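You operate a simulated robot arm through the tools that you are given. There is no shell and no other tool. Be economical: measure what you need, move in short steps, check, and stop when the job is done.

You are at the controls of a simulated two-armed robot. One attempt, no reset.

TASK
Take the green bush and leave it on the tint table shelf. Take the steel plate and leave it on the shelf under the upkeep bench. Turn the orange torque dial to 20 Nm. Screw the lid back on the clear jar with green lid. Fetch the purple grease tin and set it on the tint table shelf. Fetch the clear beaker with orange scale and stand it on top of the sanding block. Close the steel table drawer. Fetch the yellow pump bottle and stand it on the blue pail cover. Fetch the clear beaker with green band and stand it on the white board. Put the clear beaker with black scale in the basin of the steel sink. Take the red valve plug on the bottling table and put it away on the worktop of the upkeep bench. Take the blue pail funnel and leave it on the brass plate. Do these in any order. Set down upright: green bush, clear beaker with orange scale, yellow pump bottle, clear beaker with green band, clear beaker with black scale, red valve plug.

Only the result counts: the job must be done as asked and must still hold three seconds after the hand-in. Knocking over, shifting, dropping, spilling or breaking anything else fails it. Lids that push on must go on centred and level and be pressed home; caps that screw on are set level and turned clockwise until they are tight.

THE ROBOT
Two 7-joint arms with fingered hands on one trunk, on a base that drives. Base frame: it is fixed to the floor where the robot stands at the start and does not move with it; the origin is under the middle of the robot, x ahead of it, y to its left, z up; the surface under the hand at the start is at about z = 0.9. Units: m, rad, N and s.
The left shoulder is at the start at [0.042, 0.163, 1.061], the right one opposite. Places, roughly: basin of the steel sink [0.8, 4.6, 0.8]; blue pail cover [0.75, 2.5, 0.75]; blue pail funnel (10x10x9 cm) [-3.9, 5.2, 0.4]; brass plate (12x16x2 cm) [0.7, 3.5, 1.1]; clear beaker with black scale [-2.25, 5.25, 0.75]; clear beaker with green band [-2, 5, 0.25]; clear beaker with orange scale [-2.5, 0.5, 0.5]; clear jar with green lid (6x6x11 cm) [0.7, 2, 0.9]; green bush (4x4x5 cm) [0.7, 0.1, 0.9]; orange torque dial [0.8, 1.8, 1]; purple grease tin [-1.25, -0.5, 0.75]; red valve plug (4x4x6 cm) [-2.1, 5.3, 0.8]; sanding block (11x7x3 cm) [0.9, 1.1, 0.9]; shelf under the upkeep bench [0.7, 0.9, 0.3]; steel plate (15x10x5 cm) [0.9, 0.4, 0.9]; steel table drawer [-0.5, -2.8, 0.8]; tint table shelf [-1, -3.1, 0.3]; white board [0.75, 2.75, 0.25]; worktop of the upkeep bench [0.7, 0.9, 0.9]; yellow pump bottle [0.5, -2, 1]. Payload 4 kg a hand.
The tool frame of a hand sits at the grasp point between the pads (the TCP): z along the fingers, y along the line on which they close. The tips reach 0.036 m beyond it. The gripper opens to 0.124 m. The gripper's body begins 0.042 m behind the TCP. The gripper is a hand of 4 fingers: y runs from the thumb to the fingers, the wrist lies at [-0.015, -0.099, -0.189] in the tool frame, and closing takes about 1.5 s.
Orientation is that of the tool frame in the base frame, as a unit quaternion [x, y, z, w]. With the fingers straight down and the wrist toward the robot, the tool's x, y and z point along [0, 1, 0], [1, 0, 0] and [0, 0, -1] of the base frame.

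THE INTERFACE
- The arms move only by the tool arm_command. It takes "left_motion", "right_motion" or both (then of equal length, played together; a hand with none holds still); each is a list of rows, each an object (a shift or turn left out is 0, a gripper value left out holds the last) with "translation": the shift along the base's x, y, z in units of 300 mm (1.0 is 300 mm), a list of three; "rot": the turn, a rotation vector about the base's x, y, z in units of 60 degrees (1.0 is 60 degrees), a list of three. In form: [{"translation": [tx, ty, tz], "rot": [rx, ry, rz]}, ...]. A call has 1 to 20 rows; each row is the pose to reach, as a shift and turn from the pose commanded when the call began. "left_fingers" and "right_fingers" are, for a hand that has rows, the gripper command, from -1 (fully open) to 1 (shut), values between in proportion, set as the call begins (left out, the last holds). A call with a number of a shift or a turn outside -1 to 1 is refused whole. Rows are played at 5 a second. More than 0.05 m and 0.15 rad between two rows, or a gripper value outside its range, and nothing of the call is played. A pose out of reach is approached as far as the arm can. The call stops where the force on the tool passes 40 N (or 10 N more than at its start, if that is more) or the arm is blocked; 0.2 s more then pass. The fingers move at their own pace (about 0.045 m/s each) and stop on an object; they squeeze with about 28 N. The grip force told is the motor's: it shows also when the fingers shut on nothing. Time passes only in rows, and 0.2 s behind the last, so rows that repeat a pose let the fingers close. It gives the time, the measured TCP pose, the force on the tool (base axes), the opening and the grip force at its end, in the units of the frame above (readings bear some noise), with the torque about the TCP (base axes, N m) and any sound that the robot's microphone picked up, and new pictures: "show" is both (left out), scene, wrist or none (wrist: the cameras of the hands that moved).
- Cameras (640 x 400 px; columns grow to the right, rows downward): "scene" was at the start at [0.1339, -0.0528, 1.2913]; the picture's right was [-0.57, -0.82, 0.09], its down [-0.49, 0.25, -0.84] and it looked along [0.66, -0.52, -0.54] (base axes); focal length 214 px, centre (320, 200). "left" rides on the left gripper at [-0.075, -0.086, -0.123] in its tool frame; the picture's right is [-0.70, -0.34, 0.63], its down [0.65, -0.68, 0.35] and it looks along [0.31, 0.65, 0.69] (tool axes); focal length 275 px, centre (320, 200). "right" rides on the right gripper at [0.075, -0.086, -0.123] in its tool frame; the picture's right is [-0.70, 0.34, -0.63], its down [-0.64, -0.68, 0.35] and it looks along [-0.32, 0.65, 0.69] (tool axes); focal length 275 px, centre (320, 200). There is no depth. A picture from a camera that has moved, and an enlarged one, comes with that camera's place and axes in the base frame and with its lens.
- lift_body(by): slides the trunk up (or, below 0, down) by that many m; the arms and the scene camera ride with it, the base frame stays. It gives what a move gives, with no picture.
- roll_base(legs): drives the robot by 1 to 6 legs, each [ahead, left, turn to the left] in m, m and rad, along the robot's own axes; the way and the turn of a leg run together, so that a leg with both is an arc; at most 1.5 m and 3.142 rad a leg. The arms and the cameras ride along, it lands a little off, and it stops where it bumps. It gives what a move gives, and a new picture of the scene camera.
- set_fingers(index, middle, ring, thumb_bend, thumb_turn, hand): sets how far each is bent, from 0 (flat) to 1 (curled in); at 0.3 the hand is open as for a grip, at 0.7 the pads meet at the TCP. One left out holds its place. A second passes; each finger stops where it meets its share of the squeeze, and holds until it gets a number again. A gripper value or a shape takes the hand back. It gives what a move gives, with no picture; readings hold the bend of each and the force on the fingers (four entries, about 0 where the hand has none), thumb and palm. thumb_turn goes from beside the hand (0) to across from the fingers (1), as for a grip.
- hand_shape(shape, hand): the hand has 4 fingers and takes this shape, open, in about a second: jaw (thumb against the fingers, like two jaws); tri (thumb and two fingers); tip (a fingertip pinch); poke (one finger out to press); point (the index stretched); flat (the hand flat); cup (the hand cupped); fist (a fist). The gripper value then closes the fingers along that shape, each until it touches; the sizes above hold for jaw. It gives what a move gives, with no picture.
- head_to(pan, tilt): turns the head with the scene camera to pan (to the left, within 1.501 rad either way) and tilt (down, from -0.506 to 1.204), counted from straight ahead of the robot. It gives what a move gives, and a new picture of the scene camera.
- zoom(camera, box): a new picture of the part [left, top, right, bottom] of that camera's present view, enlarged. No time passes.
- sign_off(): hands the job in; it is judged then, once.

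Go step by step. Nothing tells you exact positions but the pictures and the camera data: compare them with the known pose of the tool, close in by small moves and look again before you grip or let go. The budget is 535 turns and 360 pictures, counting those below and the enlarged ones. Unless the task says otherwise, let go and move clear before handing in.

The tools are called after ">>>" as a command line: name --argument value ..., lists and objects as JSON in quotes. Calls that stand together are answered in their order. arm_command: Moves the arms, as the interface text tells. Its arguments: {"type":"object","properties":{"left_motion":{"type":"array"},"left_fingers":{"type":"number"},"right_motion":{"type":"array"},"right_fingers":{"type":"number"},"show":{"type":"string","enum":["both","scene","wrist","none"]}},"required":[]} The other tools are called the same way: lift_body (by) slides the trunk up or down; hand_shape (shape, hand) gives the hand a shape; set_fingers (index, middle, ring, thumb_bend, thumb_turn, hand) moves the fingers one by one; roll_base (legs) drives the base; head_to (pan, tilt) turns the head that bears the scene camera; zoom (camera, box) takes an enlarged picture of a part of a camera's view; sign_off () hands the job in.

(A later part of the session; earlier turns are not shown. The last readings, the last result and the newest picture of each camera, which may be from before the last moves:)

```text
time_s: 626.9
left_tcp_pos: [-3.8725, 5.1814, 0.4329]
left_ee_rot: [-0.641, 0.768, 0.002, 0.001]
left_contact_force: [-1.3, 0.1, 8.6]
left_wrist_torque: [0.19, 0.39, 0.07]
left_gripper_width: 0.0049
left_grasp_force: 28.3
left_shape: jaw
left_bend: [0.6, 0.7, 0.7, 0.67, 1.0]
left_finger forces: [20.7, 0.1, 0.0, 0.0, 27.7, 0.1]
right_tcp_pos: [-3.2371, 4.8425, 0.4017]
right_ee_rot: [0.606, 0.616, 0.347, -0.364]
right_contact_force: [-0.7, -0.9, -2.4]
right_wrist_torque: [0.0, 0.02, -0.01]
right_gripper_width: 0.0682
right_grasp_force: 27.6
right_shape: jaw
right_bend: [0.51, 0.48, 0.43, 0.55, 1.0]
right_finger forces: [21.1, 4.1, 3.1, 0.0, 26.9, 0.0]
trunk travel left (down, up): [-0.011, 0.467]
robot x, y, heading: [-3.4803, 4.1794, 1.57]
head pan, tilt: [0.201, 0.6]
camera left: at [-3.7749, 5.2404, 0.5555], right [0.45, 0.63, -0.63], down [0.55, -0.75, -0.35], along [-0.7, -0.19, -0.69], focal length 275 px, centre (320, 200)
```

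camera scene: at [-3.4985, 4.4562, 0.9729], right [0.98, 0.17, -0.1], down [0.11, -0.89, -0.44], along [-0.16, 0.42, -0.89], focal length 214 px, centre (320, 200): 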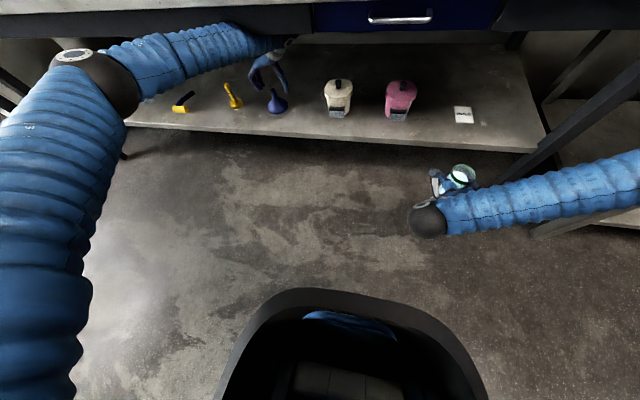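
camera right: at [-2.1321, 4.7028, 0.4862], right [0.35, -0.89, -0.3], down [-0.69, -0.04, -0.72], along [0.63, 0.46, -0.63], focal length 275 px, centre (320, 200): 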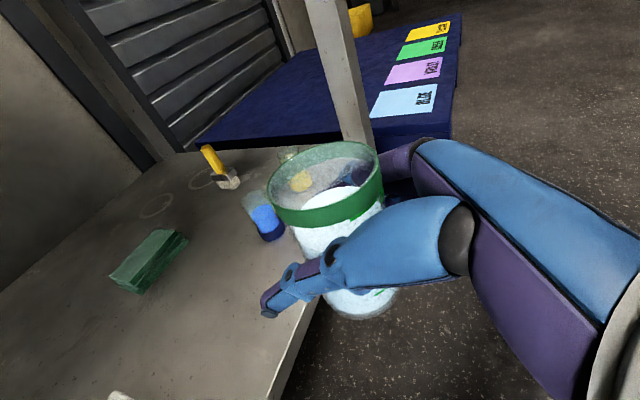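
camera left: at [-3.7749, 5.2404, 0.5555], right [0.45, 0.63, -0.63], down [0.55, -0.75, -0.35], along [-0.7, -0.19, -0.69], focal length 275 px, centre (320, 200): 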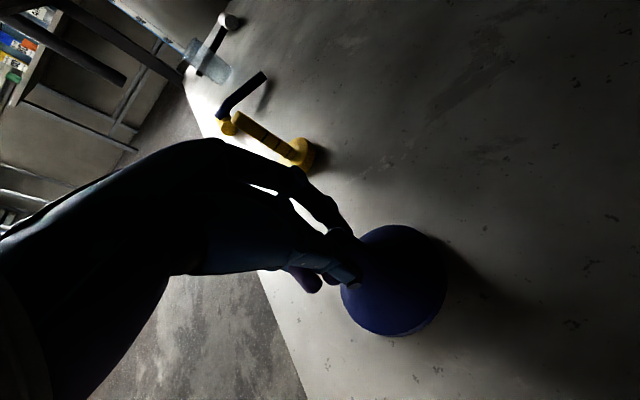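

Index and thumb hold the stem; the cone hangs below, which is stable. Lift slightly and back out.

>>> arm_command --left_motion '[{"translation": [0, 0, 0.04]}, {"translation": [0, 0, 0.08]}, {"translation": [0, 0, 0.1]}]' --show "wrist"

>>> roll_base --legs '[[-0.4, 0, 0]]'

```text
time_s: 627.7
left_tcp_pos: [-3.8726, 5.181, 0.458]
left_ee_rot: [-0.641, 0.767, 0.002, -0.002]
left_contact_force: [0.5, 0.1, -0.6]
left_wrist_torque: [0.01, -0.02, 0.0]
left_gripper_width: 0.003
left_grasp_force: 28.0
left_shape: jaw
left_bend: [0.61, 0.7, 0.7, 0.68, 1.0]
left_finger forces: [18.4, 0.0, 0.0, 0.1, 25.4, 0.0]
right_tcp_pos: [-3.2366, 4.8427, 0.3997]
right_ee_rot: [0.607, 0.616, 0.346, -0.364]
right_contact_force: [0.5, 0.4, -2.6]
right_wrist_torque: [0.0, 0.05, 0.0]
right_gripper_width: 0.0684
right_grasp_force: 28.0
right_shape: jaw
right_bend: [0.51, 0.48, 0.43, 0.55, 1.0]
right_finger forces: [21.1, 4.1, 3.2, 0.0, 26.8, 0.1]
trunk travel left (down, up): [-0.011, 0.467]
robot x, y, heading: [-3.4834, 4.1799, 1.568]
head pan, tilt: [0.201, 0.6]
camera left: at [-3.7743, 5.24, 0.5811], right [0.45, 0.63, -0.63], down [0.55, -0.76, -0.35], along [-0.7, -0.19, -0.69], focal length 275 px, centre (320, 200)
```

left: 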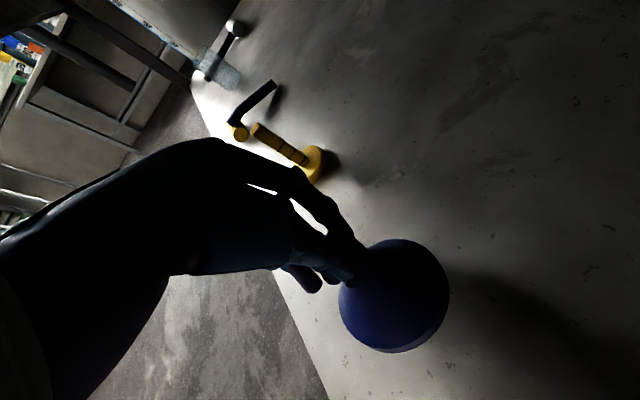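

```text
time_s: 630.2
left_tcp_pos: [-3.8702, 4.7874, 0.4593]
left_ee_rot: [-0.64, 0.768, 0.002, 0.0]
left_contact_force: [-0.2, -0.4, -0.6]
left_wrist_torque: [0.01, 0.01, 0.01]
left_gripper_width: 0.0029
left_grasp_force: 28.2
left_shape: jaw
left_bend: [0.61, 0.7, 0.7, 0.68, 1.0]
left_finger forces: [18.5, 0.0, 0.1, 0.1, 25.5, 0.0]
right_tcp_pos: [-3.2362, 4.4479, 0.4024]
right_ee_rot: [0.606, 0.616, 0.347, -0.364]
right_contact_force: [-0.5, 0.4, -1.6]
right_wrist_torque: [-0.01, 0.03, -0.01]
right_gripper_width: 0.0686
right_grasp_force: 28.5
right_shape: jaw
right_bend: [0.51, 0.48, 0.43, 0.55, 1.0]
right_finger forces: [21.2, 3.9, 3.1, 0.1, 26.9, 0.0]
trunk travel left (down, up): [-0.011, 0.467]
robot x, y, heading: [-3.4808, 3.786, 1.57]
head pan, tilt: [0.201, 0.6]
camera scene: at [-3.4983, 4.0613, 0.9735], right [0.98, 0.17, -0.1], down [0.11, -0.89, -0.45], along [-0.16, 0.43, -0.89], focal length 214 px, centre (320, 200)
```

scene: 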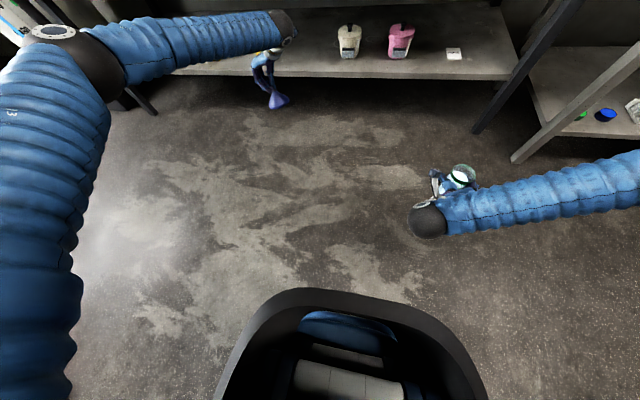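

Both objects are held. Pull the left hand in, raise the trunk a bit (both hands near, so they stay level), then drive east.

>>> arm_command --left_motion '[{"translation": [0.02, -0.13, 0.05]}, {"translation": [0.04, -0.26, 0.1]}, {"translation": [0.06, -0.39, 0.15]}, {"translation": [0.08, -0.52, 0.2]}, {"translation": [0.1, -0.65, 0.25]}, {"translation": [0.12, -0.78, 0.3]}]' --show "none"

>>> lift_body --by 0.12

>>> lift_body --by 0.13

```text
time_s: 631.6
left_tcp_pos: [-3.8345, 4.5544, 0.5515]
left_ee_rot: [-0.641, 0.768, 0.002, -0.001]
left_contact_force: [0.3, 1.1, -1.2]
left_wrist_torque: [0.0, 0.0, 0.02]
left_gripper_width: 0.003
left_grasp_force: 28.2
left_shape: jaw
left_bend: [0.61, 0.7, 0.7, 0.68, 1.0]
left_finger forces: [18.6, 0.0, 0.0, 0.0, 25.6, 0.0]
right_tcp_pos: [-3.236, 4.448, 0.4035]
right_ee_rot: [0.606, 0.616, 0.348, -0.364]
right_contact_force: [0.0, 0.0, -1.2]
right_wrist_torque: [-0.01, 0.02, 0.0]
right_gripper_width: 0.0683
right_grasp_force: 27.9
right_shape: jaw
right_bend: [0.51, 0.48, 0.43, 0.55, 1.0]
right_finger forces: [21.2, 4.0, 3.1, 0.0, 26.8, 0.1]
trunk travel left (down, up): [-0.011, 0.467]
robot x, y, heading: [-3.4805, 3.7836, 1.569]
head pan, tilt: [0.201, 0.6]
```

```text
time_s: 633.1
left_tcp_pos: [-3.8352, 4.5532, 0.6672]
left_ee_rot: [-0.64, 0.768, 0.001, -0.001]
left_contact_force: [0.1, 0.4, -0.3]
left_wrist_torque: [0.01, 0.02, 0.0]
left_gripper_width: 0.0029
left_grasp_force: 27.9
left_shape: jaw
left_bend: [0.61, 0.7, 0.7, 0.68, 1.0]
left_finger forces: [18.6, 0.1, 0.0, 0.0, 25.5, 0.0]
right_tcp_pos: [-3.2368, 4.4467, 0.5199]
right_ee_rot: [0.607, 0.616, 0.346, -0.363]
right_contact_force: [0.8, -0.1, -1.9]
right_wrist_torque: [0.03, 0.03, -0.01]
right_gripper_width: 0.0682
right_grasp_force: 28.3
right_shape: jaw
right_bend: [0.51, 0.48, 0.43, 0.55, 1.0]
right_finger forces: [21.3, 4.0, 3.2, 0.1, 26.9, 0.0]
trunk travel left (down, up): [-0.131, 0.347]
robot x, y, heading: [-3.4807, 3.7855, 1.569]
head pan, tilt: [0.201, 0.6]
```

```text
time_s: 634.6
left_tcp_pos: [-3.8349, 4.5531, 0.7993]
left_ee_rot: [-0.641, 0.767, 0.001, -0.001]
left_contact_force: [1.0, 0.3, -1.1]
left_wrist_torque: [0.03, -0.02, -0.04]
left_gripper_width: 0.0029
left_grasp_force: 27.5
left_shape: jaw
left_bend: [0.61, 0.7, 0.7, 0.68, 1.0]
left_finger forces: [18.6, 0.0, 0.0, 0.0, 25.6, 0.0]
right_tcp_pos: [-3.2379, 4.447, 0.6502]
right_ee_rot: [0.607, 0.616, 0.346, -0.364]
right_contact_force: [-0.1, 0.7, -1.9]
right_wrist_torque: [-0.01, 0.04, -0.01]
right_gripper_width: 0.0682
right_grasp_force: 27.6
right_shape: jaw
right_bend: [0.51, 0.48, 0.43, 0.55, 1.0]
right_finger forces: [21.4, 4.0, 3.1, 0.0, 26.8, 0.1]
trunk travel left (down, up): [-0.261, 0.217]
robot x, y, heading: [-3.483, 3.7838, 1.569]
head pan, tilt: [0.201, 0.6]
```

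>>> roll_base --legs '[[0.28, 0, 0], [0, 0, -1.57], [1.45, 0, 0], [1.4, 0, 0], [0, -1.1, 0]]'

>>> head_to --pan 0 --tilt 0.45

```text
time_s: 658.7
left_tcp_pos: [0.1211, 3.3967, 0.8001]
left_ee_rot: [0.089, 0.996, 0.001, 0.002]
left_contact_force: [-0.9, 0.1, -1.4]
left_wrist_torque: [0.0, -0.04, 0.0]
left_gripper_width: 0.0029
left_grasp_force: 27.7
left_shape: jaw
left_bend: [0.61, 0.7, 0.7, 0.68, 1.0]
left_finger forces: [18.1, 0.0, 0.0, 0.0, 25.2, 0.0]
right_tcp_pos: [0.0154, 2.7981, 0.652]
right_ee_rot: [0.865, 0.007, 0.502, -0.012]
right_contact_force: [-1.1, 0.2, -1.1]
right_wrist_torque: [0.02, -0.04, -0.02]
right_gripper_width: 0.0683
right_grasp_force: 27.6
right_shape: jaw
right_bend: [0.51, 0.48, 0.44, 0.55, 1.0]
right_finger forces: [20.8, 3.7, 3.1, 0.0, 26.5, 0.0]
trunk travel left (down, up): [-0.261, 0.217]
robot x, y, heading: [-0.6512, 3.0402, 0.006]
head pan, tilt: [0.201, 0.6]
camera scene: at [-0.523, 3.0594, 1.3176], right [0.2, -0.98, -0.02], down [-0.64, -0.11, -0.76], along [0.74, 0.17, -0.65], focal length 214 px, centre (320, 200)
```

scene: 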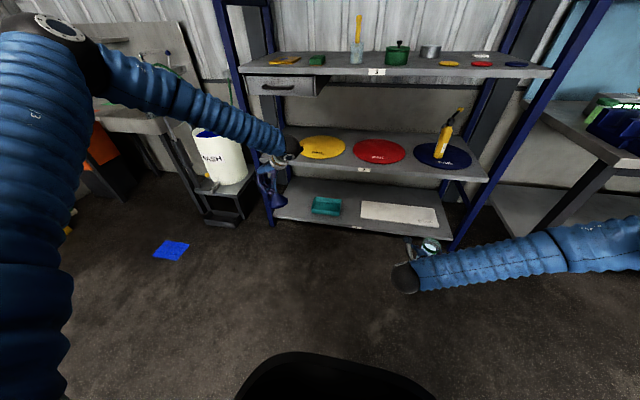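

```text
time_s: 659.5
left_tcp_pos: [0.1214, 3.3977, 0.7999]
left_ee_rot: [0.089, 0.996, 0.001, 0.001]
left_contact_force: [0.5, -0.2, -1.1]
left_wrist_torque: [0.01, -0.05, 0.0]
left_gripper_width: 0.0026
left_grasp_force: 27.7
left_shape: jaw
left_bend: [0.61, 0.7, 0.7, 0.68, 1.0]
left_finger forces: [18.2, 0.1, 0.0, 0.0, 25.3, 0.0]
right_tcp_pos: [0.0165, 2.7997, 0.6497]
right_ee_rot: [0.865, 0.007, 0.502, -0.012]
right_contact_force: [-0.2, 0.2, -1.1]
right_wrist_torque: [0.04, -0.01, -0.01]
right_gripper_width: 0.0685
right_grasp_force: 28.2
right_shape: jaw
right_bend: [0.51, 0.48, 0.44, 0.55, 1.0]
right_finger forces: [20.8, 3.7, 3.1, 0.1, 26.4, 0.0]
trunk travel left (down, up): [-0.261, 0.217]
robot x, y, heading: [-0.6511, 3.0397, 0.001]
head pan, tilt: [0.0, 0.45]
camera scene: at [-0.5162, 3.0424, 1.3304], right [0.0, -1.0, 0.0], down [-0.54, 0.0, -0.84], along [0.84, 0.0, -0.54], focal length 214 px, centre (320, 200)
```

scene: 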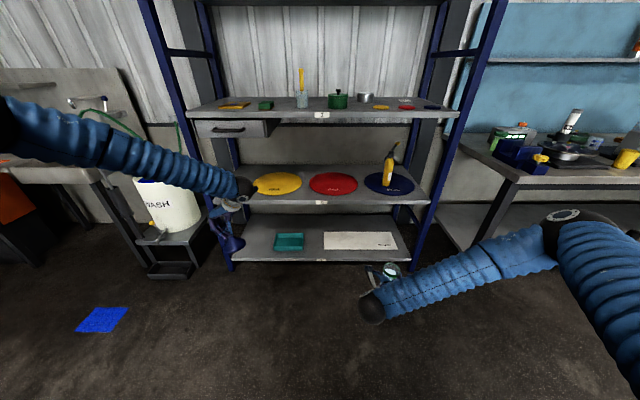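

White board spans x 0.59–0.78, y 2.47–3.01 at z≈0.19. Lower the trunk and the beaker, then approach.

>>> lift_body --by -0.25

>>> arm_command --right_motion '[{"translation": [0.1, -0.02, -0.02]}, {"translation": [0.2, -0.04, -0.04]}, {"translation": [0.3, -0.06, -0.08]}, {"translation": [0.4, -0.08, -0.13]}, {"translation": [0.5, -0.1, -0.18]}, {"translation": [0.6, -0.12, -0.23]}, {"translation": [0.68, -0.14, -0.26]}]' --show "none"

>>> roll_base --legs '[[0.36, 0, 0]]'

>>> arm_command --right_motion '[{"translation": [0, 0, -0.04]}]' --show "wrist"

```text
time_s: 662.0
left_tcp_pos: [0.1202, 3.3981, 0.5529]
left_ee_rot: [0.089, 0.996, 0.002, 0.002]
left_contact_force: [-0.5, 0.2, -0.5]
left_wrist_torque: [0.0, -0.01, 0.02]
left_gripper_width: 0.0027
left_grasp_force: 27.8
left_shape: jaw
left_bend: [0.61, 0.7, 0.7, 0.68, 1.0]
left_finger forces: [18.4, 0.0, 0.0, 0.0, 25.3, 0.1]
right_tcp_pos: [0.0159, 2.799, 0.4042]
right_ee_rot: [0.864, 0.006, 0.503, -0.013]
right_contact_force: [0.3, 0.3, -1.3]
right_wrist_torque: [0.05, -0.04, 0.03]
right_gripper_width: 0.0684
right_grasp_force: 27.7
right_shape: jaw
right_bend: [0.51, 0.48, 0.44, 0.55, 1.0]
right_finger forces: [20.7, 3.7, 3.0, 0.0, 26.2, 0.0]
trunk travel left (down, up): [-0.011, 0.467]
robot x, y, heading: [-0.6511, 3.0451, -0.0]
head pan, tilt: [0.0, 0.45]
```

```text
time_s: 663.6
left_tcp_pos: [0.1214, 3.3972, 0.5482]
left_ee_rot: [0.09, 0.996, 0.002, 0.001]
left_contact_force: [-0.3, -0.1, -0.2]
left_wrist_torque: [-0.02, 0.01, -0.01]
left_gripper_width: 0.0028
left_grasp_force: 28.3
left_shape: jaw
left_bend: [0.61, 0.7, 0.7, 0.68, 1.0]
left_finger forces: [18.3, 0.0, 0.0, 0.0, 25.3, 0.0]
right_tcp_pos: [0.2188, 2.7578, 0.3209]
right_ee_rot: [0.865, 0.007, 0.502, -0.012]
right_contact_force: [-0.1, -0.2, -1.2]
right_wrist_torque: [0.02, -0.02, 0.01]
right_gripper_width: 0.0683
right_grasp_force: 28.0
right_shape: jaw
right_bend: [0.51, 0.48, 0.44, 0.55, 1.0]
right_finger forces: [20.9, 3.6, 3.1, 0.0, 26.3, 0.1]
trunk travel left (down, up): [-0.011, 0.467]
robot x, y, heading: [-0.647, 3.0416, -0.001]
head pan, tilt: [0.0, 0.45]
```

```text
time_s: 665.9
left_tcp_pos: [0.4778, 3.3924, 0.5486]
left_ee_rot: [0.092, 0.996, 0.002, 0.0]
left_contact_force: [0.6, 0.8, -0.7]
left_wrist_torque: [-0.01, 0.03, 0.03]
left_gripper_width: 0.003
left_grasp_force: 27.8
left_shape: jaw
left_bend: [0.61, 0.7, 0.7, 0.68, 1.0]
left_finger forces: [18.2, 0.0, 0.1, 0.0, 25.3, 0.0]
right_tcp_pos: [0.5716, 2.7532, 0.3205]
right_ee_rot: [0.865, 0.004, 0.502, -0.011]
right_contact_force: [0.4, -0.3, -1.5]
right_wrist_torque: [0.03, 0.01, 0.03]
right_gripper_width: 0.0682
right_grasp_force: 27.8
right_shape: jaw
right_bend: [0.51, 0.48, 0.44, 0.55, 1.0]
right_finger forces: [20.8, 3.7, 3.1, 0.0, 26.3, 0.0]
trunk travel left (down, up): [-0.011, 0.467]
robot x, y, heading: [-0.2941, 3.0415, -0.002]
head pan, tilt: [0.0, 0.45]
camera scene: at [-0.0046, 3.0399, 0.9822], right [-0.01, -1.0, 0.0], down [-0.82, 0.0, -0.57], along [0.57, 0.0, -0.82], focal length 214 px, centre (320, 200)
```

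scene: 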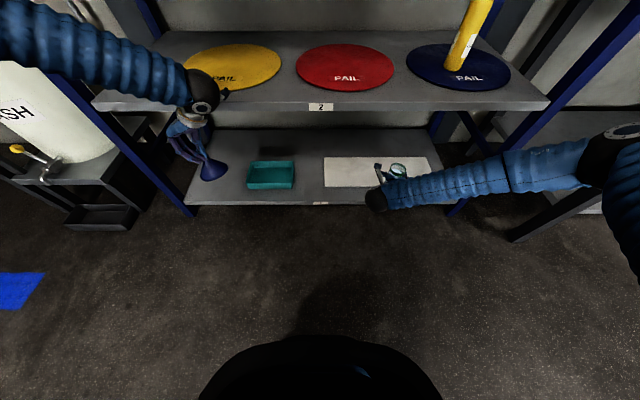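

```text
time_s: 666.3
left_tcp_pos: [0.4763, 3.3909, 0.549]
left_ee_rot: [0.093, 0.996, 0.001, 0.001]
left_contact_force: [-0.1, 0.1, 0.0]
left_wrist_torque: [0.02, 0.0, 0.02]
left_gripper_width: 0.0024
left_grasp_force: 28.6
left_shape: jaw
left_bend: [0.61, 0.7, 0.7, 0.68, 1.0]
left_finger forces: [18.4, 0.1, 0.0, 0.0, 25.3, 0.1]
right_tcp_pos: [0.5717, 2.7523, 0.309]
right_ee_rot: [0.865, 0.005, 0.501, -0.011]
right_contact_force: [0.1, -0.2, -1.6]
right_wrist_torque: [0.03, -0.03, 0.01]
right_gripper_width: 0.0683
right_grasp_force: 28.3
right_shape: jaw
right_bend: [0.51, 0.48, 0.44, 0.55, 1.0]
right_finger forces: [20.9, 3.6, 3.1, 0.0, 26.3, 0.0]
trunk travel left (down, up): [-0.011, 0.467]
robot x, y, heading: [-0.2946, 3.043, -0.004]
head pan, tilt: [0.0, 0.45]
camera right: at [0.4999, 2.8334, 0.4373], right [-0.89, -0.35, -0.3], down [-0.03, 0.69, -0.72], along [0.46, -0.63, -0.63], focal length 275 px, centre (320, 200)
```

right: 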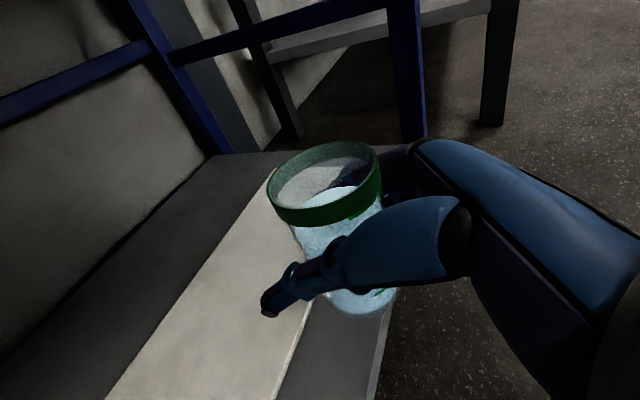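

Board lies x 0.63–0.80; move the beaker 14 cm further in, gently.

>>> arm_command --right_motion '[{"translation": [0.06, 0, 0]}, {"translation": [0.12, 0, 0]}, {"translation": [0.18, 0, 0]}, {"translation": [0.24, 0, 0]}, {"translation": [0.3, 0, 0]}, {"translation": [0.36, 0, 0]}, {"translation": [0.42, 0, 0]}, {"translation": [0.46, 0, -0.03]}]' --show "wrist"

```text
time_s: 668.1
left_tcp_pos: [0.4777, 3.3917, 0.5481]
left_ee_rot: [0.092, 0.996, 0.002, 0.0]
left_contact_force: [0.6, -0.5, -0.2]
left_wrist_torque: [-0.01, -0.02, 0.0]
left_gripper_width: 0.0028
left_grasp_force: 28.2
left_shape: jaw
left_bend: [0.61, 0.7, 0.7, 0.68, 1.0]
left_finger forces: [18.2, 0.1, 0.1, 0.0, 25.4, 0.1]
right_tcp_pos: [0.7088, 2.752, 0.2996]
right_ee_rot: [0.865, 0.004, 0.501, -0.011]
right_contact_force: [0.6, -0.6, -1.2]
right_wrist_torque: [0.01, -0.01, -0.01]
right_gripper_width: 0.0683
right_grasp_force: 28.3
right_shape: jaw
right_bend: [0.51, 0.48, 0.44, 0.55, 1.0]
right_finger forces: [20.7, 3.4, 3.1, 0.1, 26.4, 0.1]
trunk travel left (down, up): [-0.011, 0.467]
robot x, y, heading: [-0.2966, 3.0407, -0.007]
head pan, tilt: [0.0, 0.45]
camera right: at [0.6389, 2.8336, 0.427], right [-0.89, -0.35, -0.29], down [-0.03, 0.69, -0.72], along [0.46, -0.63, -0.63], focal length 275 px, centre (320, 200)
```

right: 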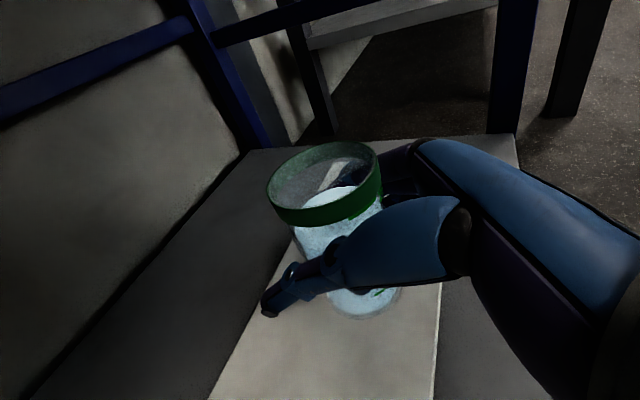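

>>> arm_command --right_motion '[{"translation": [0.04, 0, -0.02]}, {"translation": [0.08, 0, -0.05]}, {"translation": [0.08, 0, -0.08]}]' --show "none"

>>> arm_command --right_motion '[{"translation": [0, 0, -0.012]}, {"translation": [0, 0, -0.024]}]' --show "none"

>>> arm_command --right_motion '[{"translation": [0, 0, -0.012]}, {"translation": [0, 0, -0.024]}]' --show "wrist"

```text
time_s: 668.9
left_tcp_pos: [0.4766, 3.3919, 0.5495]
left_ee_rot: [0.092, 0.996, 0.002, 0.001]
left_contact_force: [0.1, 0.3, -0.1]
left_wrist_torque: [0.01, -0.01, -0.02]
left_gripper_width: 0.003
left_grasp_force: 27.9
left_shape: jaw
left_bend: [0.61, 0.7, 0.7, 0.68, 1.0]
left_finger forces: [18.2, 0.0, 0.0, 0.0, 25.2, 0.0]
right_tcp_pos: [0.7337, 2.7523, 0.2752]
right_ee_rot: [0.864, 0.005, 0.503, -0.01]
right_contact_force: [0.1, 0.5, -1.3]
right_wrist_torque: [0.01, 0.02, 0.01]
right_gripper_width: 0.0686
right_grasp_force: 28.1
right_shape: jaw
right_bend: [0.51, 0.48, 0.44, 0.55, 1.0]
right_finger forces: [20.6, 3.5, 3.1, 0.1, 26.2, 0.0]
trunk travel left (down, up): [-0.011, 0.467]
robot x, y, heading: [-0.2992, 3.0386, -0.003]
head pan, tilt: [0.0, 0.45]
```

```text
time_s: 669.5
left_tcp_pos: [0.4768, 3.3924, 0.5488]
left_ee_rot: [0.092, 0.996, 0.002, 0.001]
left_contact_force: [0.3, -0.3, 0.0]
left_wrist_torque: [-0.01, 0.01, 0.01]
left_gripper_width: 0.0024
left_grasp_force: 27.6
left_shape: jaw
left_bend: [0.61, 0.7, 0.7, 0.68, 1.0]
left_finger forces: [18.2, 0.1, 0.0, 0.0, 25.3, 0.0]
right_tcp_pos: [0.7344, 2.7508, 0.2688]
right_ee_rot: [0.865, 0.005, 0.502, -0.011]
right_contact_force: [-0.5, -0.4, -2.0]
right_wrist_torque: [0.04, 0.01, 0.0]
right_gripper_width: 0.0683
right_grasp_force: 28.1
right_shape: jaw
right_bend: [0.51, 0.48, 0.44, 0.55, 1.0]
right_finger forces: [20.7, 3.5, 3.1, 0.1, 26.3, 0.1]
trunk travel left (down, up): [-0.011, 0.467]
robot x, y, heading: [-0.2991, 3.039, -0.003]
head pan, tilt: [0.0, 0.45]
```

```text
time_s: 670.1
left_tcp_pos: [0.4774, 3.3925, 0.5483]
left_ee_rot: [0.093, 0.996, 0.002, 0.001]
left_contact_force: [-0.1, 0.4, -1.8]
left_wrist_torque: [0.0, 0.0, 0.01]
left_gripper_width: 0.0027
left_grasp_force: 28.2
left_shape: jaw
left_bend: [0.61, 0.7, 0.7, 0.68, 1.0]
left_finger forces: [18.3, 0.0, 0.1, 0.0, 25.3, 0.0]
right_tcp_pos: [0.7325, 2.751, 0.2614]
right_ee_rot: [0.865, 0.004, 0.502, -0.01]
right_contact_force: [0.4, 0.1, -1.5]
right_wrist_torque: [-0.01, 0.0, -0.01]
right_gripper_width: 0.0683
right_grasp_force: 27.8
right_shape: jaw
right_bend: [0.51, 0.48, 0.44, 0.55, 1.0]
right_finger forces: [20.7, 3.4, 3.1, 0.0, 26.3, 0.0]
trunk travel left (down, up): [-0.011, 0.467]
robot x, y, heading: [-0.2971, 3.0447, -0.01]
head pan, tilt: [0.0, 0.45]
camera right: at [0.6617, 2.8332, 0.3899], right [-0.89, -0.35, -0.3], down [-0.03, 0.69, -0.72], along [0.46, -0.63, -0.63], focal length 275 px, centre (320, 200)
```

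right: 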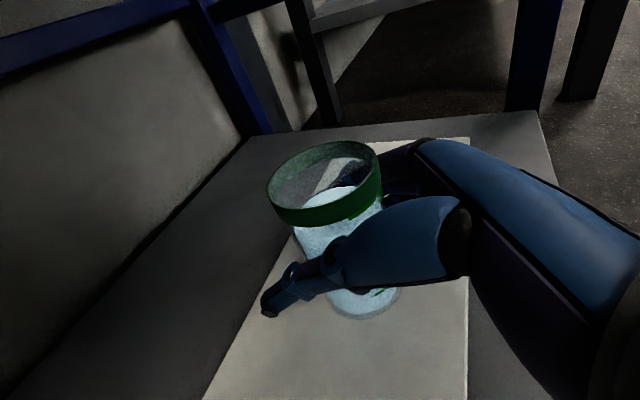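

Well centred over the board. Continue the last centimetre.

>>> arm_command --right_motion '[{"translation": [0, 0, -0.012]}, {"translation": [0, 0, -0.024]}, {"translation": [0, 0, -0.03]}]' --show "none"

>>> arm_command --right_motion '[{"translation": [0, 0, -0.01]}, {"translation": [0, 0, -0.02]}]' --show "none"

```text
time_s: 670.9
left_tcp_pos: [0.4769, 3.3929, 0.5494]
left_ee_rot: [0.092, 0.996, 0.002, 0.001]
left_contact_force: [0.4, -1.0, 0.1]
left_wrist_torque: [0.01, 0.0, 0.01]
left_gripper_width: 0.0029
left_grasp_force: 27.9
left_shape: jaw
left_bend: [0.61, 0.7, 0.7, 0.68, 1.0]
left_finger forces: [18.2, 0.0, 0.0, 0.0, 25.4, 0.0]
right_tcp_pos: [0.7337, 2.7515, 0.2534]
right_ee_rot: [0.865, 0.005, 0.502, -0.012]
right_contact_force: [-0.6, 0.3, -1.9]
right_wrist_torque: [0.07, 0.0, 0.01]
right_gripper_width: 0.0685
right_grasp_force: 27.5
right_shape: jaw
right_bend: [0.51, 0.48, 0.44, 0.55, 1.0]
right_finger forces: [20.7, 3.5, 3.2, 0.0, 26.2, 0.0]
trunk travel left (down, up): [-0.011, 0.467]
robot x, y, heading: [-0.293, 3.0365, -0.003]
head pan, tilt: [0.0, 0.45]
```

```text
time_s: 671.5
left_tcp_pos: [0.4759, 3.3925, 0.5496]
left_ee_rot: [0.092, 0.996, 0.002, 0.001]
left_contact_force: [-0.2, 0.3, -0.3]
left_wrist_torque: [0.01, 0.0, 0.02]
left_gripper_width: 0.0027
left_grasp_force: 27.9
left_shape: jaw
left_bend: [0.61, 0.7, 0.7, 0.68, 1.0]
left_finger forces: [18.3, 0.0, 0.0, 0.0, 25.3, 0.0]
right_tcp_pos: [0.734, 2.7513, 0.2473]
right_ee_rot: [0.865, 0.004, 0.502, -0.011]
right_contact_force: [0.4, 0.4, -2.4]
right_wrist_torque: [0.02, -0.01, 0.0]
right_gripper_width: 0.0686
right_grasp_force: 28.0
right_shape: jaw
right_bend: [0.51, 0.48, 0.44, 0.55, 1.0]
right_finger forces: [20.7, 3.5, 3.0, 0.0, 26.2, 0.1]
trunk travel left (down, up): [-0.011, 0.467]
robot x, y, heading: [-0.2937, 3.0414, -0.006]
head pan, tilt: [0.0, 0.45]
```

>>> arm_command --right_motion '[{"translation": [0, 0, -0.01]}, {"translation": [0, 0, -0.02]}]' --show "none"

>>> arm_command --right_motion '[{"translation": [0, 0, -0.01]}, {"translation": [0, 0, -0.02]}]' --show "wrist"

```text
time_s: 672.1
left_tcp_pos: [0.477, 3.3917, 0.5478]
left_ee_rot: [0.092, 0.996, 0.002, 0.001]
left_contact_force: [-0.3, -0.4, -0.9]
left_wrist_torque: [-0.02, 0.0, -0.02]
left_gripper_width: 0.0029
left_grasp_force: 28.3
left_shape: jaw
left_bend: [0.61, 0.7, 0.7, 0.68, 1.0]
left_finger forces: [18.4, 0.0, 0.0, 0.1, 25.3, 0.0]
right_tcp_pos: [0.7321, 2.7524, 0.2412]
right_ee_rot: [0.865, 0.004, 0.502, -0.01]
right_contact_force: [-0.5, -0.1, -1.2]
right_wrist_torque: [0.02, 0.03, 0.01]
right_gripper_width: 0.0683
right_grasp_force: 28.0
right_shape: jaw
right_bend: [0.51, 0.48, 0.44, 0.55, 1.0]
right_finger forces: [20.8, 3.5, 3.1, 0.0, 26.1, 0.1]
trunk travel left (down, up): [-0.011, 0.467]
robot x, y, heading: [-0.2937, 3.0433, -0.004]
head pan, tilt: [0.0, 0.45]
```

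```text
time_s: 672.7
left_tcp_pos: [0.4761, 3.3937, 0.5485]
left_ee_rot: [0.092, 0.996, 0.002, 0.002]
left_contact_force: [-0.2, 0.1, -0.1]
left_wrist_torque: [-0.04, -0.03, 0.0]
left_gripper_width: 0.0029
left_grasp_force: 28.4
left_shape: jaw
left_bend: [0.61, 0.7, 0.7, 0.68, 1.0]
left_finger forces: [18.4, 0.1, 0.1, 0.0, 25.3, 0.0]
right_tcp_pos: [0.7349, 2.7513, 0.2354]
right_ee_rot: [0.864, 0.004, 0.503, -0.011]
right_contact_force: [-0.2, -0.7, -2.4]
right_wrist_torque: [0.01, 0.02, 0.0]
right_gripper_width: 0.0683
right_grasp_force: 28.0
right_shape: jaw
right_bend: [0.51, 0.48, 0.44, 0.55, 1.0]
right_finger forces: [20.7, 3.5, 3.1, 0.0, 26.1, 0.0]
trunk travel left (down, up): [-0.011, 0.467]
robot x, y, heading: [-0.2951, 3.0374, -0.004]
head pan, tilt: [0.0, 0.45]
camera right: at [0.6623, 2.833, 0.3631], right [-0.89, -0.35, -0.3], down [-0.03, 0.69, -0.72], along [0.46, -0.63, -0.63], focal length 275 px, centre (320, 200)
```

right: 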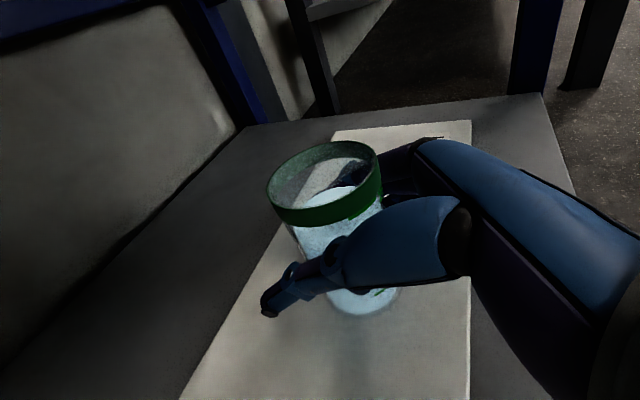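

Board top is nearer z≈0.155; continue down.

>>> arm_command --right_motion '[{"translation": [0, 0, -0.012]}, {"translation": [0, 0, -0.024]}, {"translation": [0, 0, -0.03]}]' --show "none"

>>> arm_command --right_motion '[{"translation": [0, 0, -0.01]}, {"translation": [0, 0, -0.02]}]' --show "none"

```text
time_s: 673.5
left_tcp_pos: [0.4772, 3.3926, 0.5495]
left_ee_rot: [0.092, 0.996, 0.002, 0.0]
left_contact_force: [0.8, 0.8, -0.3]
left_wrist_torque: [-0.03, 0.0, -0.03]
left_gripper_width: 0.0027
left_grasp_force: 27.8
left_shape: jaw
left_bend: [0.61, 0.7, 0.7, 0.68, 1.0]
left_finger forces: [18.3, 0.0, 0.0, 0.1, 25.3, 0.0]
right_tcp_pos: [0.7333, 2.7522, 0.2274]
right_ee_rot: [0.865, 0.005, 0.502, -0.01]
right_contact_force: [0.3, -0.9, -2.2]
right_wrist_torque: [0.05, 0.01, 0.01]
right_gripper_width: 0.0684
right_grasp_force: 27.9
right_shape: jaw
right_bend: [0.51, 0.48, 0.44, 0.55, 1.0]
right_finger forces: [20.7, 3.5, 3.1, 0.1, 26.2, 0.0]
trunk travel left (down, up): [-0.011, 0.467]
robot x, y, heading: [-0.2955, 3.0392, -0.002]
head pan, tilt: [0.0, 0.45]
```

```text
time_s: 674.1
left_tcp_pos: [0.4771, 3.3924, 0.5497]
left_ee_rot: [0.092, 0.996, 0.002, 0.001]
left_contact_force: [-0.4, -0.2, -1.1]
left_wrist_torque: [0.0, 0.0, -0.04]
left_gripper_width: 0.0026
left_grasp_force: 28.1
left_shape: jaw
left_bend: [0.61, 0.7, 0.7, 0.68, 1.0]
left_finger forces: [18.2, 0.1, 0.0, 0.0, 25.3, 0.0]
right_tcp_pos: [0.7332, 2.7535, 0.2201]
right_ee_rot: [0.865, 0.005, 0.502, -0.011]
right_contact_force: [0.2, 0.0, -1.7]
right_wrist_torque: [0.05, 0.03, -0.02]
right_gripper_width: 0.0684
right_grasp_force: 28.3
right_shape: jaw
right_bend: [0.51, 0.48, 0.44, 0.55, 1.0]
right_finger forces: [20.8, 3.5, 3.1, 0.0, 26.1, 0.0]
trunk travel left (down, up): [-0.011, 0.467]
robot x, y, heading: [-0.298, 3.0388, -0.005]
head pan, tilt: [0.0, 0.45]
```

>>> arm_command --right_motion '[{"translation": [0, 0, -0.01]}, {"translation": [0, 0, -0.02]}]' --show "none"

>>> arm_command --right_motion '[{"translation": [0, 0, -0.01]}, {"translation": [0, 0, -0.02]}]' --show "none"

```text
time_s: 674.7
left_tcp_pos: [0.4772, 3.3926, 0.5502]
left_ee_rot: [0.093, 0.996, 0.001, 0.001]
left_contact_force: [1.0, 0.8, -1.0]
left_wrist_torque: [-0.03, 0.06, -0.02]
left_gripper_width: 0.003
left_grasp_force: 28.0
left_shape: jaw
left_bend: [0.61, 0.7, 0.7, 0.68, 1.0]
left_finger forces: [18.3, 0.0, 0.0, 0.0, 25.2, 0.0]
right_tcp_pos: [0.7331, 2.7511, 0.2148]
right_ee_rot: [0.865, 0.005, 0.502, -0.011]
right_contact_force: [0.1, 0.0, -0.7]
right_wrist_torque: [0.03, 0.01, 0.0]
right_gripper_width: 0.0685
right_grasp_force: 28.3
right_shape: jaw
right_bend: [0.51, 0.48, 0.44, 0.55, 1.0]
right_finger forces: [20.6, 3.5, 3.0, 0.1, 26.1, 0.0]
trunk travel left (down, up): [-0.011, 0.467]
robot x, y, heading: [-0.2962, 3.0436, -0.005]
head pan, tilt: [0.0, 0.45]
```

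```text
time_s: 675.3
left_tcp_pos: [0.4774, 3.3934, 0.5492]
left_ee_rot: [0.093, 0.996, 0.001, 0.001]
left_contact_force: [1.2, 0.5, -0.7]
left_wrist_torque: [-0.02, -0.04, 0.02]
left_gripper_width: 0.0028
left_grasp_force: 28.1
left_shape: jaw
left_bend: [0.61, 0.7, 0.7, 0.68, 1.0]
left_finger forces: [18.3, 0.1, 0.0, 0.0, 25.3, 0.0]
right_tcp_pos: [0.7328, 2.7529, 0.2084]
right_ee_rot: [0.864, 0.005, 0.503, -0.011]
right_contact_force: [0.4, 0.2, -0.8]
right_wrist_torque: [0.04, 0.01, -0.03]
right_gripper_width: 0.0684
right_grasp_force: 27.9
right_shape: jaw
right_bend: [0.51, 0.48, 0.44, 0.55, 1.0]
right_finger forces: [20.7, 3.5, 3.1, 0.0, 26.2, 0.0]
trunk travel left (down, up): [-0.011, 0.467]
robot x, y, heading: [-0.2959, 3.042, -0.002]
head pan, tilt: [0.0, 0.45]
```

>>> arm_command --right_motion '[{"translation": [0, 0, -0.01]}, {"translation": [0, 0, -0.02]}, {"translation": [0, 0, -0.028]}]' --show "wrist"

```text
time_s: 676.1
left_tcp_pos: [0.478, 3.3926, 0.5507]
left_ee_rot: [0.091, 0.996, 0.002, 0.001]
left_contact_force: [-0.2, 0.2, -0.1]
left_wrist_torque: [-0.01, 0.0, 0.0]
left_gripper_width: 0.0025
left_grasp_force: 28.2
left_shape: jaw
left_bend: [0.61, 0.7, 0.7, 0.68, 1.0]
left_finger forces: [18.2, 0.0, 0.1, 0.1, 25.3, 0.0]
right_tcp_pos: [0.733, 2.7516, 0.2023]
right_ee_rot: [0.864, 0.005, 0.503, -0.011]
right_contact_force: [-1.4, 1.0, 3.2]
right_wrist_torque: [-0.12, -0.02, -0.02]
right_gripper_width: 0.0684
right_grasp_force: 27.6
right_shape: jaw
right_bend: [0.51, 0.48, 0.44, 0.55, 1.0]
right_finger forces: [19.7, 3.5, 3.2, 0.0, 26.9, 0.0]
trunk travel left (down, up): [-0.011, 0.467]
robot x, y, heading: [-0.2936, 3.0425, -0.008]
head pan, tilt: [0.0, 0.45]
camera right: at [0.6621, 2.8343, 0.3301], right [-0.89, -0.35, -0.3], down [-0.03, 0.69, -0.72], along [0.46, -0.63, -0.63], focal length 275 px, centre (320, 200)
```

right: 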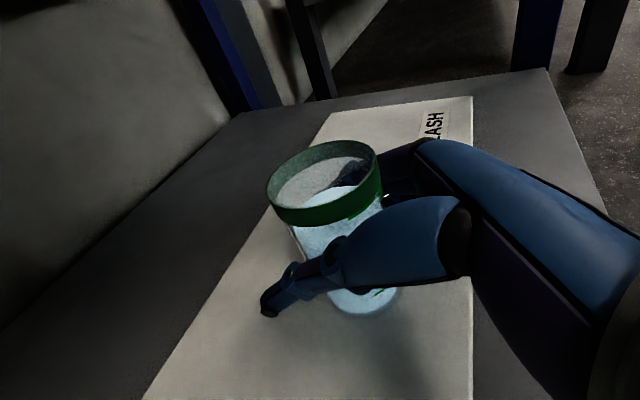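

Contact. Open gently, then retreat back and up.

>>> arm_command --right_motion '[{}, {}, {}, {}, {}, {}]' --right_fingers -0.6 --show "none"

>>> arm_command --right_motion '[{"translation": [-0.06, 0, 0.01]}, {"translation": [-0.14, 0, 0.04]}, {"translation": [-0.24, 0, 0.08]}, {"translation": [-0.36, 0, 0.14]}, {"translation": [-0.5, 0, 0.2]}, {"translation": [-0.65, 0, 0.26]}, {"translation": [-0.8, 0, 0.32]}]' --show "both"

```text
time_s: 677.5
left_tcp_pos: [0.4763, 3.3918, 0.5488]
left_ee_rot: [0.092, 0.996, 0.002, 0.001]
left_contact_force: [-0.3, -0.4, -0.3]
left_wrist_torque: [0.01, -0.04, 0.0]
left_gripper_width: 0.003
left_grasp_force: 27.9
left_shape: jaw
left_bend: [0.61, 0.7, 0.7, 0.68, 1.0]
left_finger forces: [18.4, 0.1, 0.0, 0.1, 25.3, 0.1]
right_tcp_pos: [0.7329, 2.7519, 0.2008]
right_ee_rot: [0.864, 0.004, 0.503, -0.011]
right_contact_force: [0.2, 0.4, -0.7]
right_wrist_torque: [0.0, -0.01, -0.01]
right_gripper_width: 0.0992
right_grasp_force: 0.2
right_shape: jaw
right_bend: [0.32, 0.35, 0.34, 0.0, 0.98]
right_finger forces: [0.1, 0.0, 0.1, 0.0, 0.1, 0.0]
trunk travel left (down, up): [-0.011, 0.467]
robot x, y, heading: [-0.2974, 3.0433, -0.001]
head pan, tilt: [0.0, 0.45]
```

```text
time_s: 679.1
left_tcp_pos: [0.4765, 3.393, 0.5498]
left_ee_rot: [0.092, 0.996, 0.002, 0.0]
left_contact_force: [0.3, -0.2, 0.1]
left_wrist_torque: [-0.01, 0.01, -0.02]
left_gripper_width: 0.0031
left_grasp_force: 28.1
left_shape: jaw
left_bend: [0.61, 0.7, 0.7, 0.68, 1.0]
left_finger forces: [18.4, 0.0, 0.0, 0.1, 25.3, 0.0]
right_tcp_pos: [0.4908, 2.7514, 0.2943]
right_ee_rot: [0.865, 0.005, 0.502, -0.01]
right_contact_force: [-0.5, -0.2, 0.1]
right_wrist_torque: [-0.01, -0.03, 0.01]
right_gripper_width: 0.0993
right_grasp_force: 0.0
right_shape: jaw
right_bend: [0.32, 0.35, 0.34, 0.0, 0.98]
right_finger forces: [0.1, 0.0, 0.1, 0.1, 0.0, 0.0]
trunk travel left (down, up): [-0.011, 0.467]
robot x, y, heading: [-0.2963, 3.0395, -0.003]
head pan, tilt: [0.0, 0.45]
camera scene: at [-0.0053, 3.0401, 0.9828], right [0.0, -1.0, 0.0], down [-0.82, 0.0, -0.57], along [0.57, 0.0, -0.82], focal length 214 px, centre (320, 200)
camera right: at [0.4197, 2.833, 0.4228], right [-0.89, -0.35, -0.3], down [-0.03, 0.69, -0.72], along [0.46, -0.63, -0.63], focal length 275 px, centre (320, 200)
```

scene: 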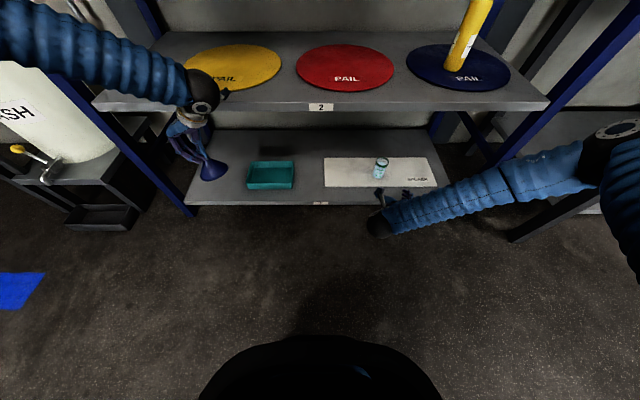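
right: 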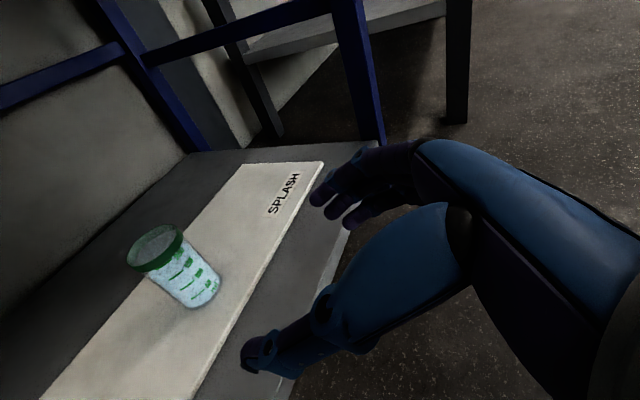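

The green-band beaker stands on the white board. Now the funnel: back out, raise the trunk and the left hand above the third shelf.

>>> roll_base --legs '[[-0.35, 0.1, 0]]'

>>> lift_body --by 0.4

>>> arm_command --left_motion '[{"translation": [0, 0, 0.15]}, {"translation": [0, 0, 0.3]}, {"translation": [0, 0, 0.45]}, {"translation": [0, 0, 0.6]}, {"translation": [0, 0, 0.75]}, {"translation": [0, 0, 0.9]}, {"translation": [0, 0, 1.0]}]' --right_motion '[{"translation": [0, 0, 0.15]}, {"translation": [0, 0, 0.3]}, {"translation": [0, 0, 0.45]}, {"translation": [0, 0, 0.6]}, {"translation": [0, 0, 0.75]}, {"translation": [0, 0, 0.9]}, {"translation": [0, 0, 0.9]}]' --show "wrist"

```text
time_s: 681.5
left_tcp_pos: [0.1205, 3.5018, 0.5502]
left_ee_rot: [0.088, 0.996, 0.002, 0.001]
left_contact_force: [-0.1, 0.2, -0.2]
left_wrist_torque: [-0.02, 0.0, -0.01]
left_gripper_width: 0.0028
left_grasp_force: 28.2
left_shape: jaw
left_bend: [0.61, 0.7, 0.7, 0.68, 1.0]
left_finger forces: [18.3, 0.0, 0.0, 0.1, 25.3, 0.0]
right_tcp_pos: [0.1403, 2.8608, 0.293]
right_ee_rot: [0.865, 0.009, 0.502, -0.012]
right_contact_force: [-0.5, -0.1, 0.0]
right_wrist_torque: [0.0, 0.02, -0.01]
right_gripper_width: 0.0988
right_grasp_force: 0.1
right_shape: jaw
right_bend: [0.32, 0.35, 0.34, 0.0, 0.98]
right_finger forces: [0.0, 0.1, 0.1, 0.0, 0.0, 0.0]
trunk travel left (down, up): [-0.011, 0.467]
robot x, y, heading: [-0.6474, 3.1484, 0.003]
head pan, tilt: [0.0, 0.45]
camera scene: at [-0.3589, 3.1456, 0.9827], right [0.0, -1.0, 0.0], down [-0.82, 0.0, -0.57], along [0.57, 0.0, -0.82], focal length 214 px, centre (320, 200)
```

scene: 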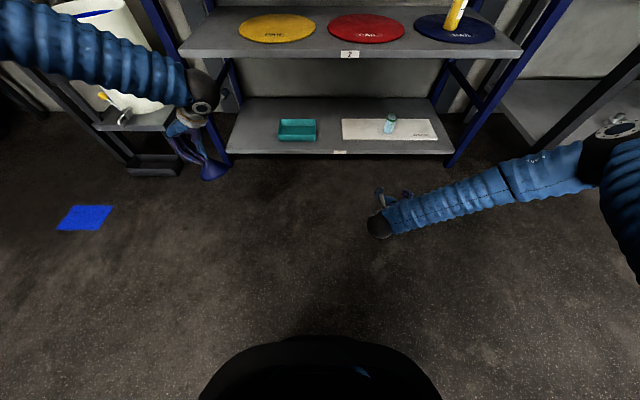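

```text
time_s: 685.3
left_tcp_pos: [0.1211, 3.5015, 0.9487]
left_ee_rot: [0.089, 0.996, 0.001, 0.001]
left_contact_force: [0.1, 0.3, -0.7]
left_wrist_torque: [-0.01, 0.04, -0.02]
left_gripper_width: 0.0024
left_grasp_force: 27.9
left_shape: jaw
left_bend: [0.61, 0.7, 0.7, 0.68, 1.0]
left_finger forces: [18.3, 0.0, 0.0, 0.0, 25.4, 0.0]
right_tcp_pos: [0.1407, 2.8618, 0.6938]
right_ee_rot: [0.865, 0.009, 0.502, -0.013]
right_contact_force: [0.1, -0.4, -0.8]
right_wrist_torque: [-0.03, -0.01, -0.01]
right_gripper_width: 0.0988
right_grasp_force: 0.0
right_shape: jaw
right_bend: [0.32, 0.35, 0.34, 0.0, 0.98]
right_finger forces: [0.0, 0.0, 0.1, 0.1, 0.0, 0.1]
trunk travel left (down, up): [-0.411, 0.067]
robot x, y, heading: [-0.6488, 3.1453, 0.003]
head pan, tilt: [0.0, 0.45]
```

```text
time_s: 686.9
left_tcp_pos: [0.1187, 3.5007, 1.2474]
left_ee_rot: [0.088, 0.996, 0.002, -0.001]
left_contact_force: [0.5, -0.8, -1.0]
left_wrist_torque: [-0.05, -0.01, 0.03]
left_gripper_width: 0.0026
left_grasp_force: 28.1
left_shape: jaw
left_bend: [0.61, 0.7, 0.7, 0.68, 1.0]
left_finger forces: [18.3, 0.0, 0.0, 0.0, 25.5, 0.0]
right_tcp_pos: [0.1414, 2.8614, 0.9668]
right_ee_rot: [0.865, 0.008, 0.502, -0.012]
right_contact_force: [-0.1, 0.1, 0.6]
right_wrist_torque: [0.04, -0.01, 0.01]
right_gripper_width: 0.0992
right_grasp_force: 0.0
right_shape: jaw
right_bend: [0.32, 0.35, 0.34, 0.0, 0.98]
right_finger forces: [0.1, 0.1, 0.0, 0.0, 0.0, 0.1]
trunk travel left (down, up): [-0.411, 0.067]
robot x, y, heading: [-0.6489, 3.1493, 0.005]
head pan, tilt: [0.0, 0.45]
camera right: at [0.0689, 2.9426, 1.0952], right [-0.89, -0.36, -0.3], down [-0.04, 0.69, -0.72], along [0.46, -0.63, -0.63], focal length 275 px, centre (320, 200)
camera left: at [0.1775, 3.4033, 1.3706], right [0.63, -0.45, -0.63], down [-0.75, -0.56, -0.35], along [-0.2, 0.7, -0.69], focal length 275 px, centre (320, 200)
```

right: 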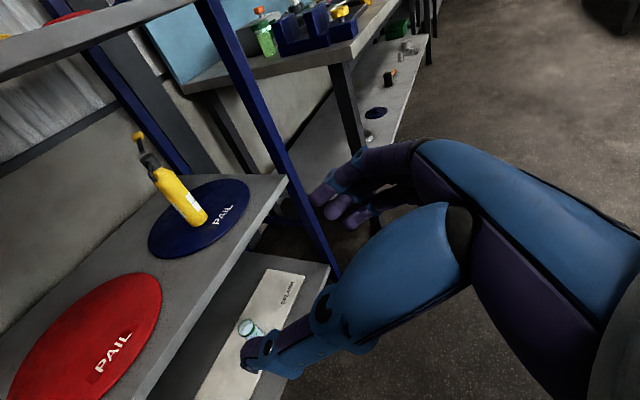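
left: 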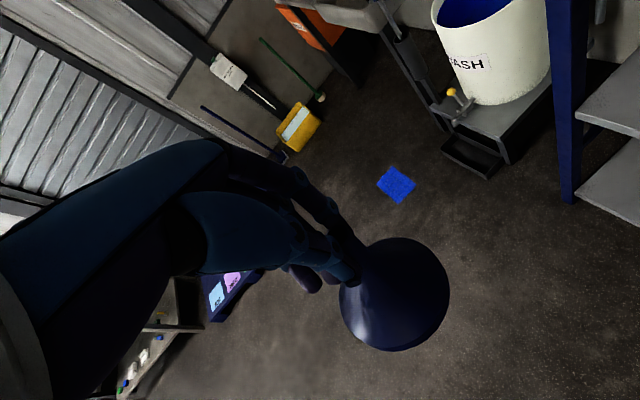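

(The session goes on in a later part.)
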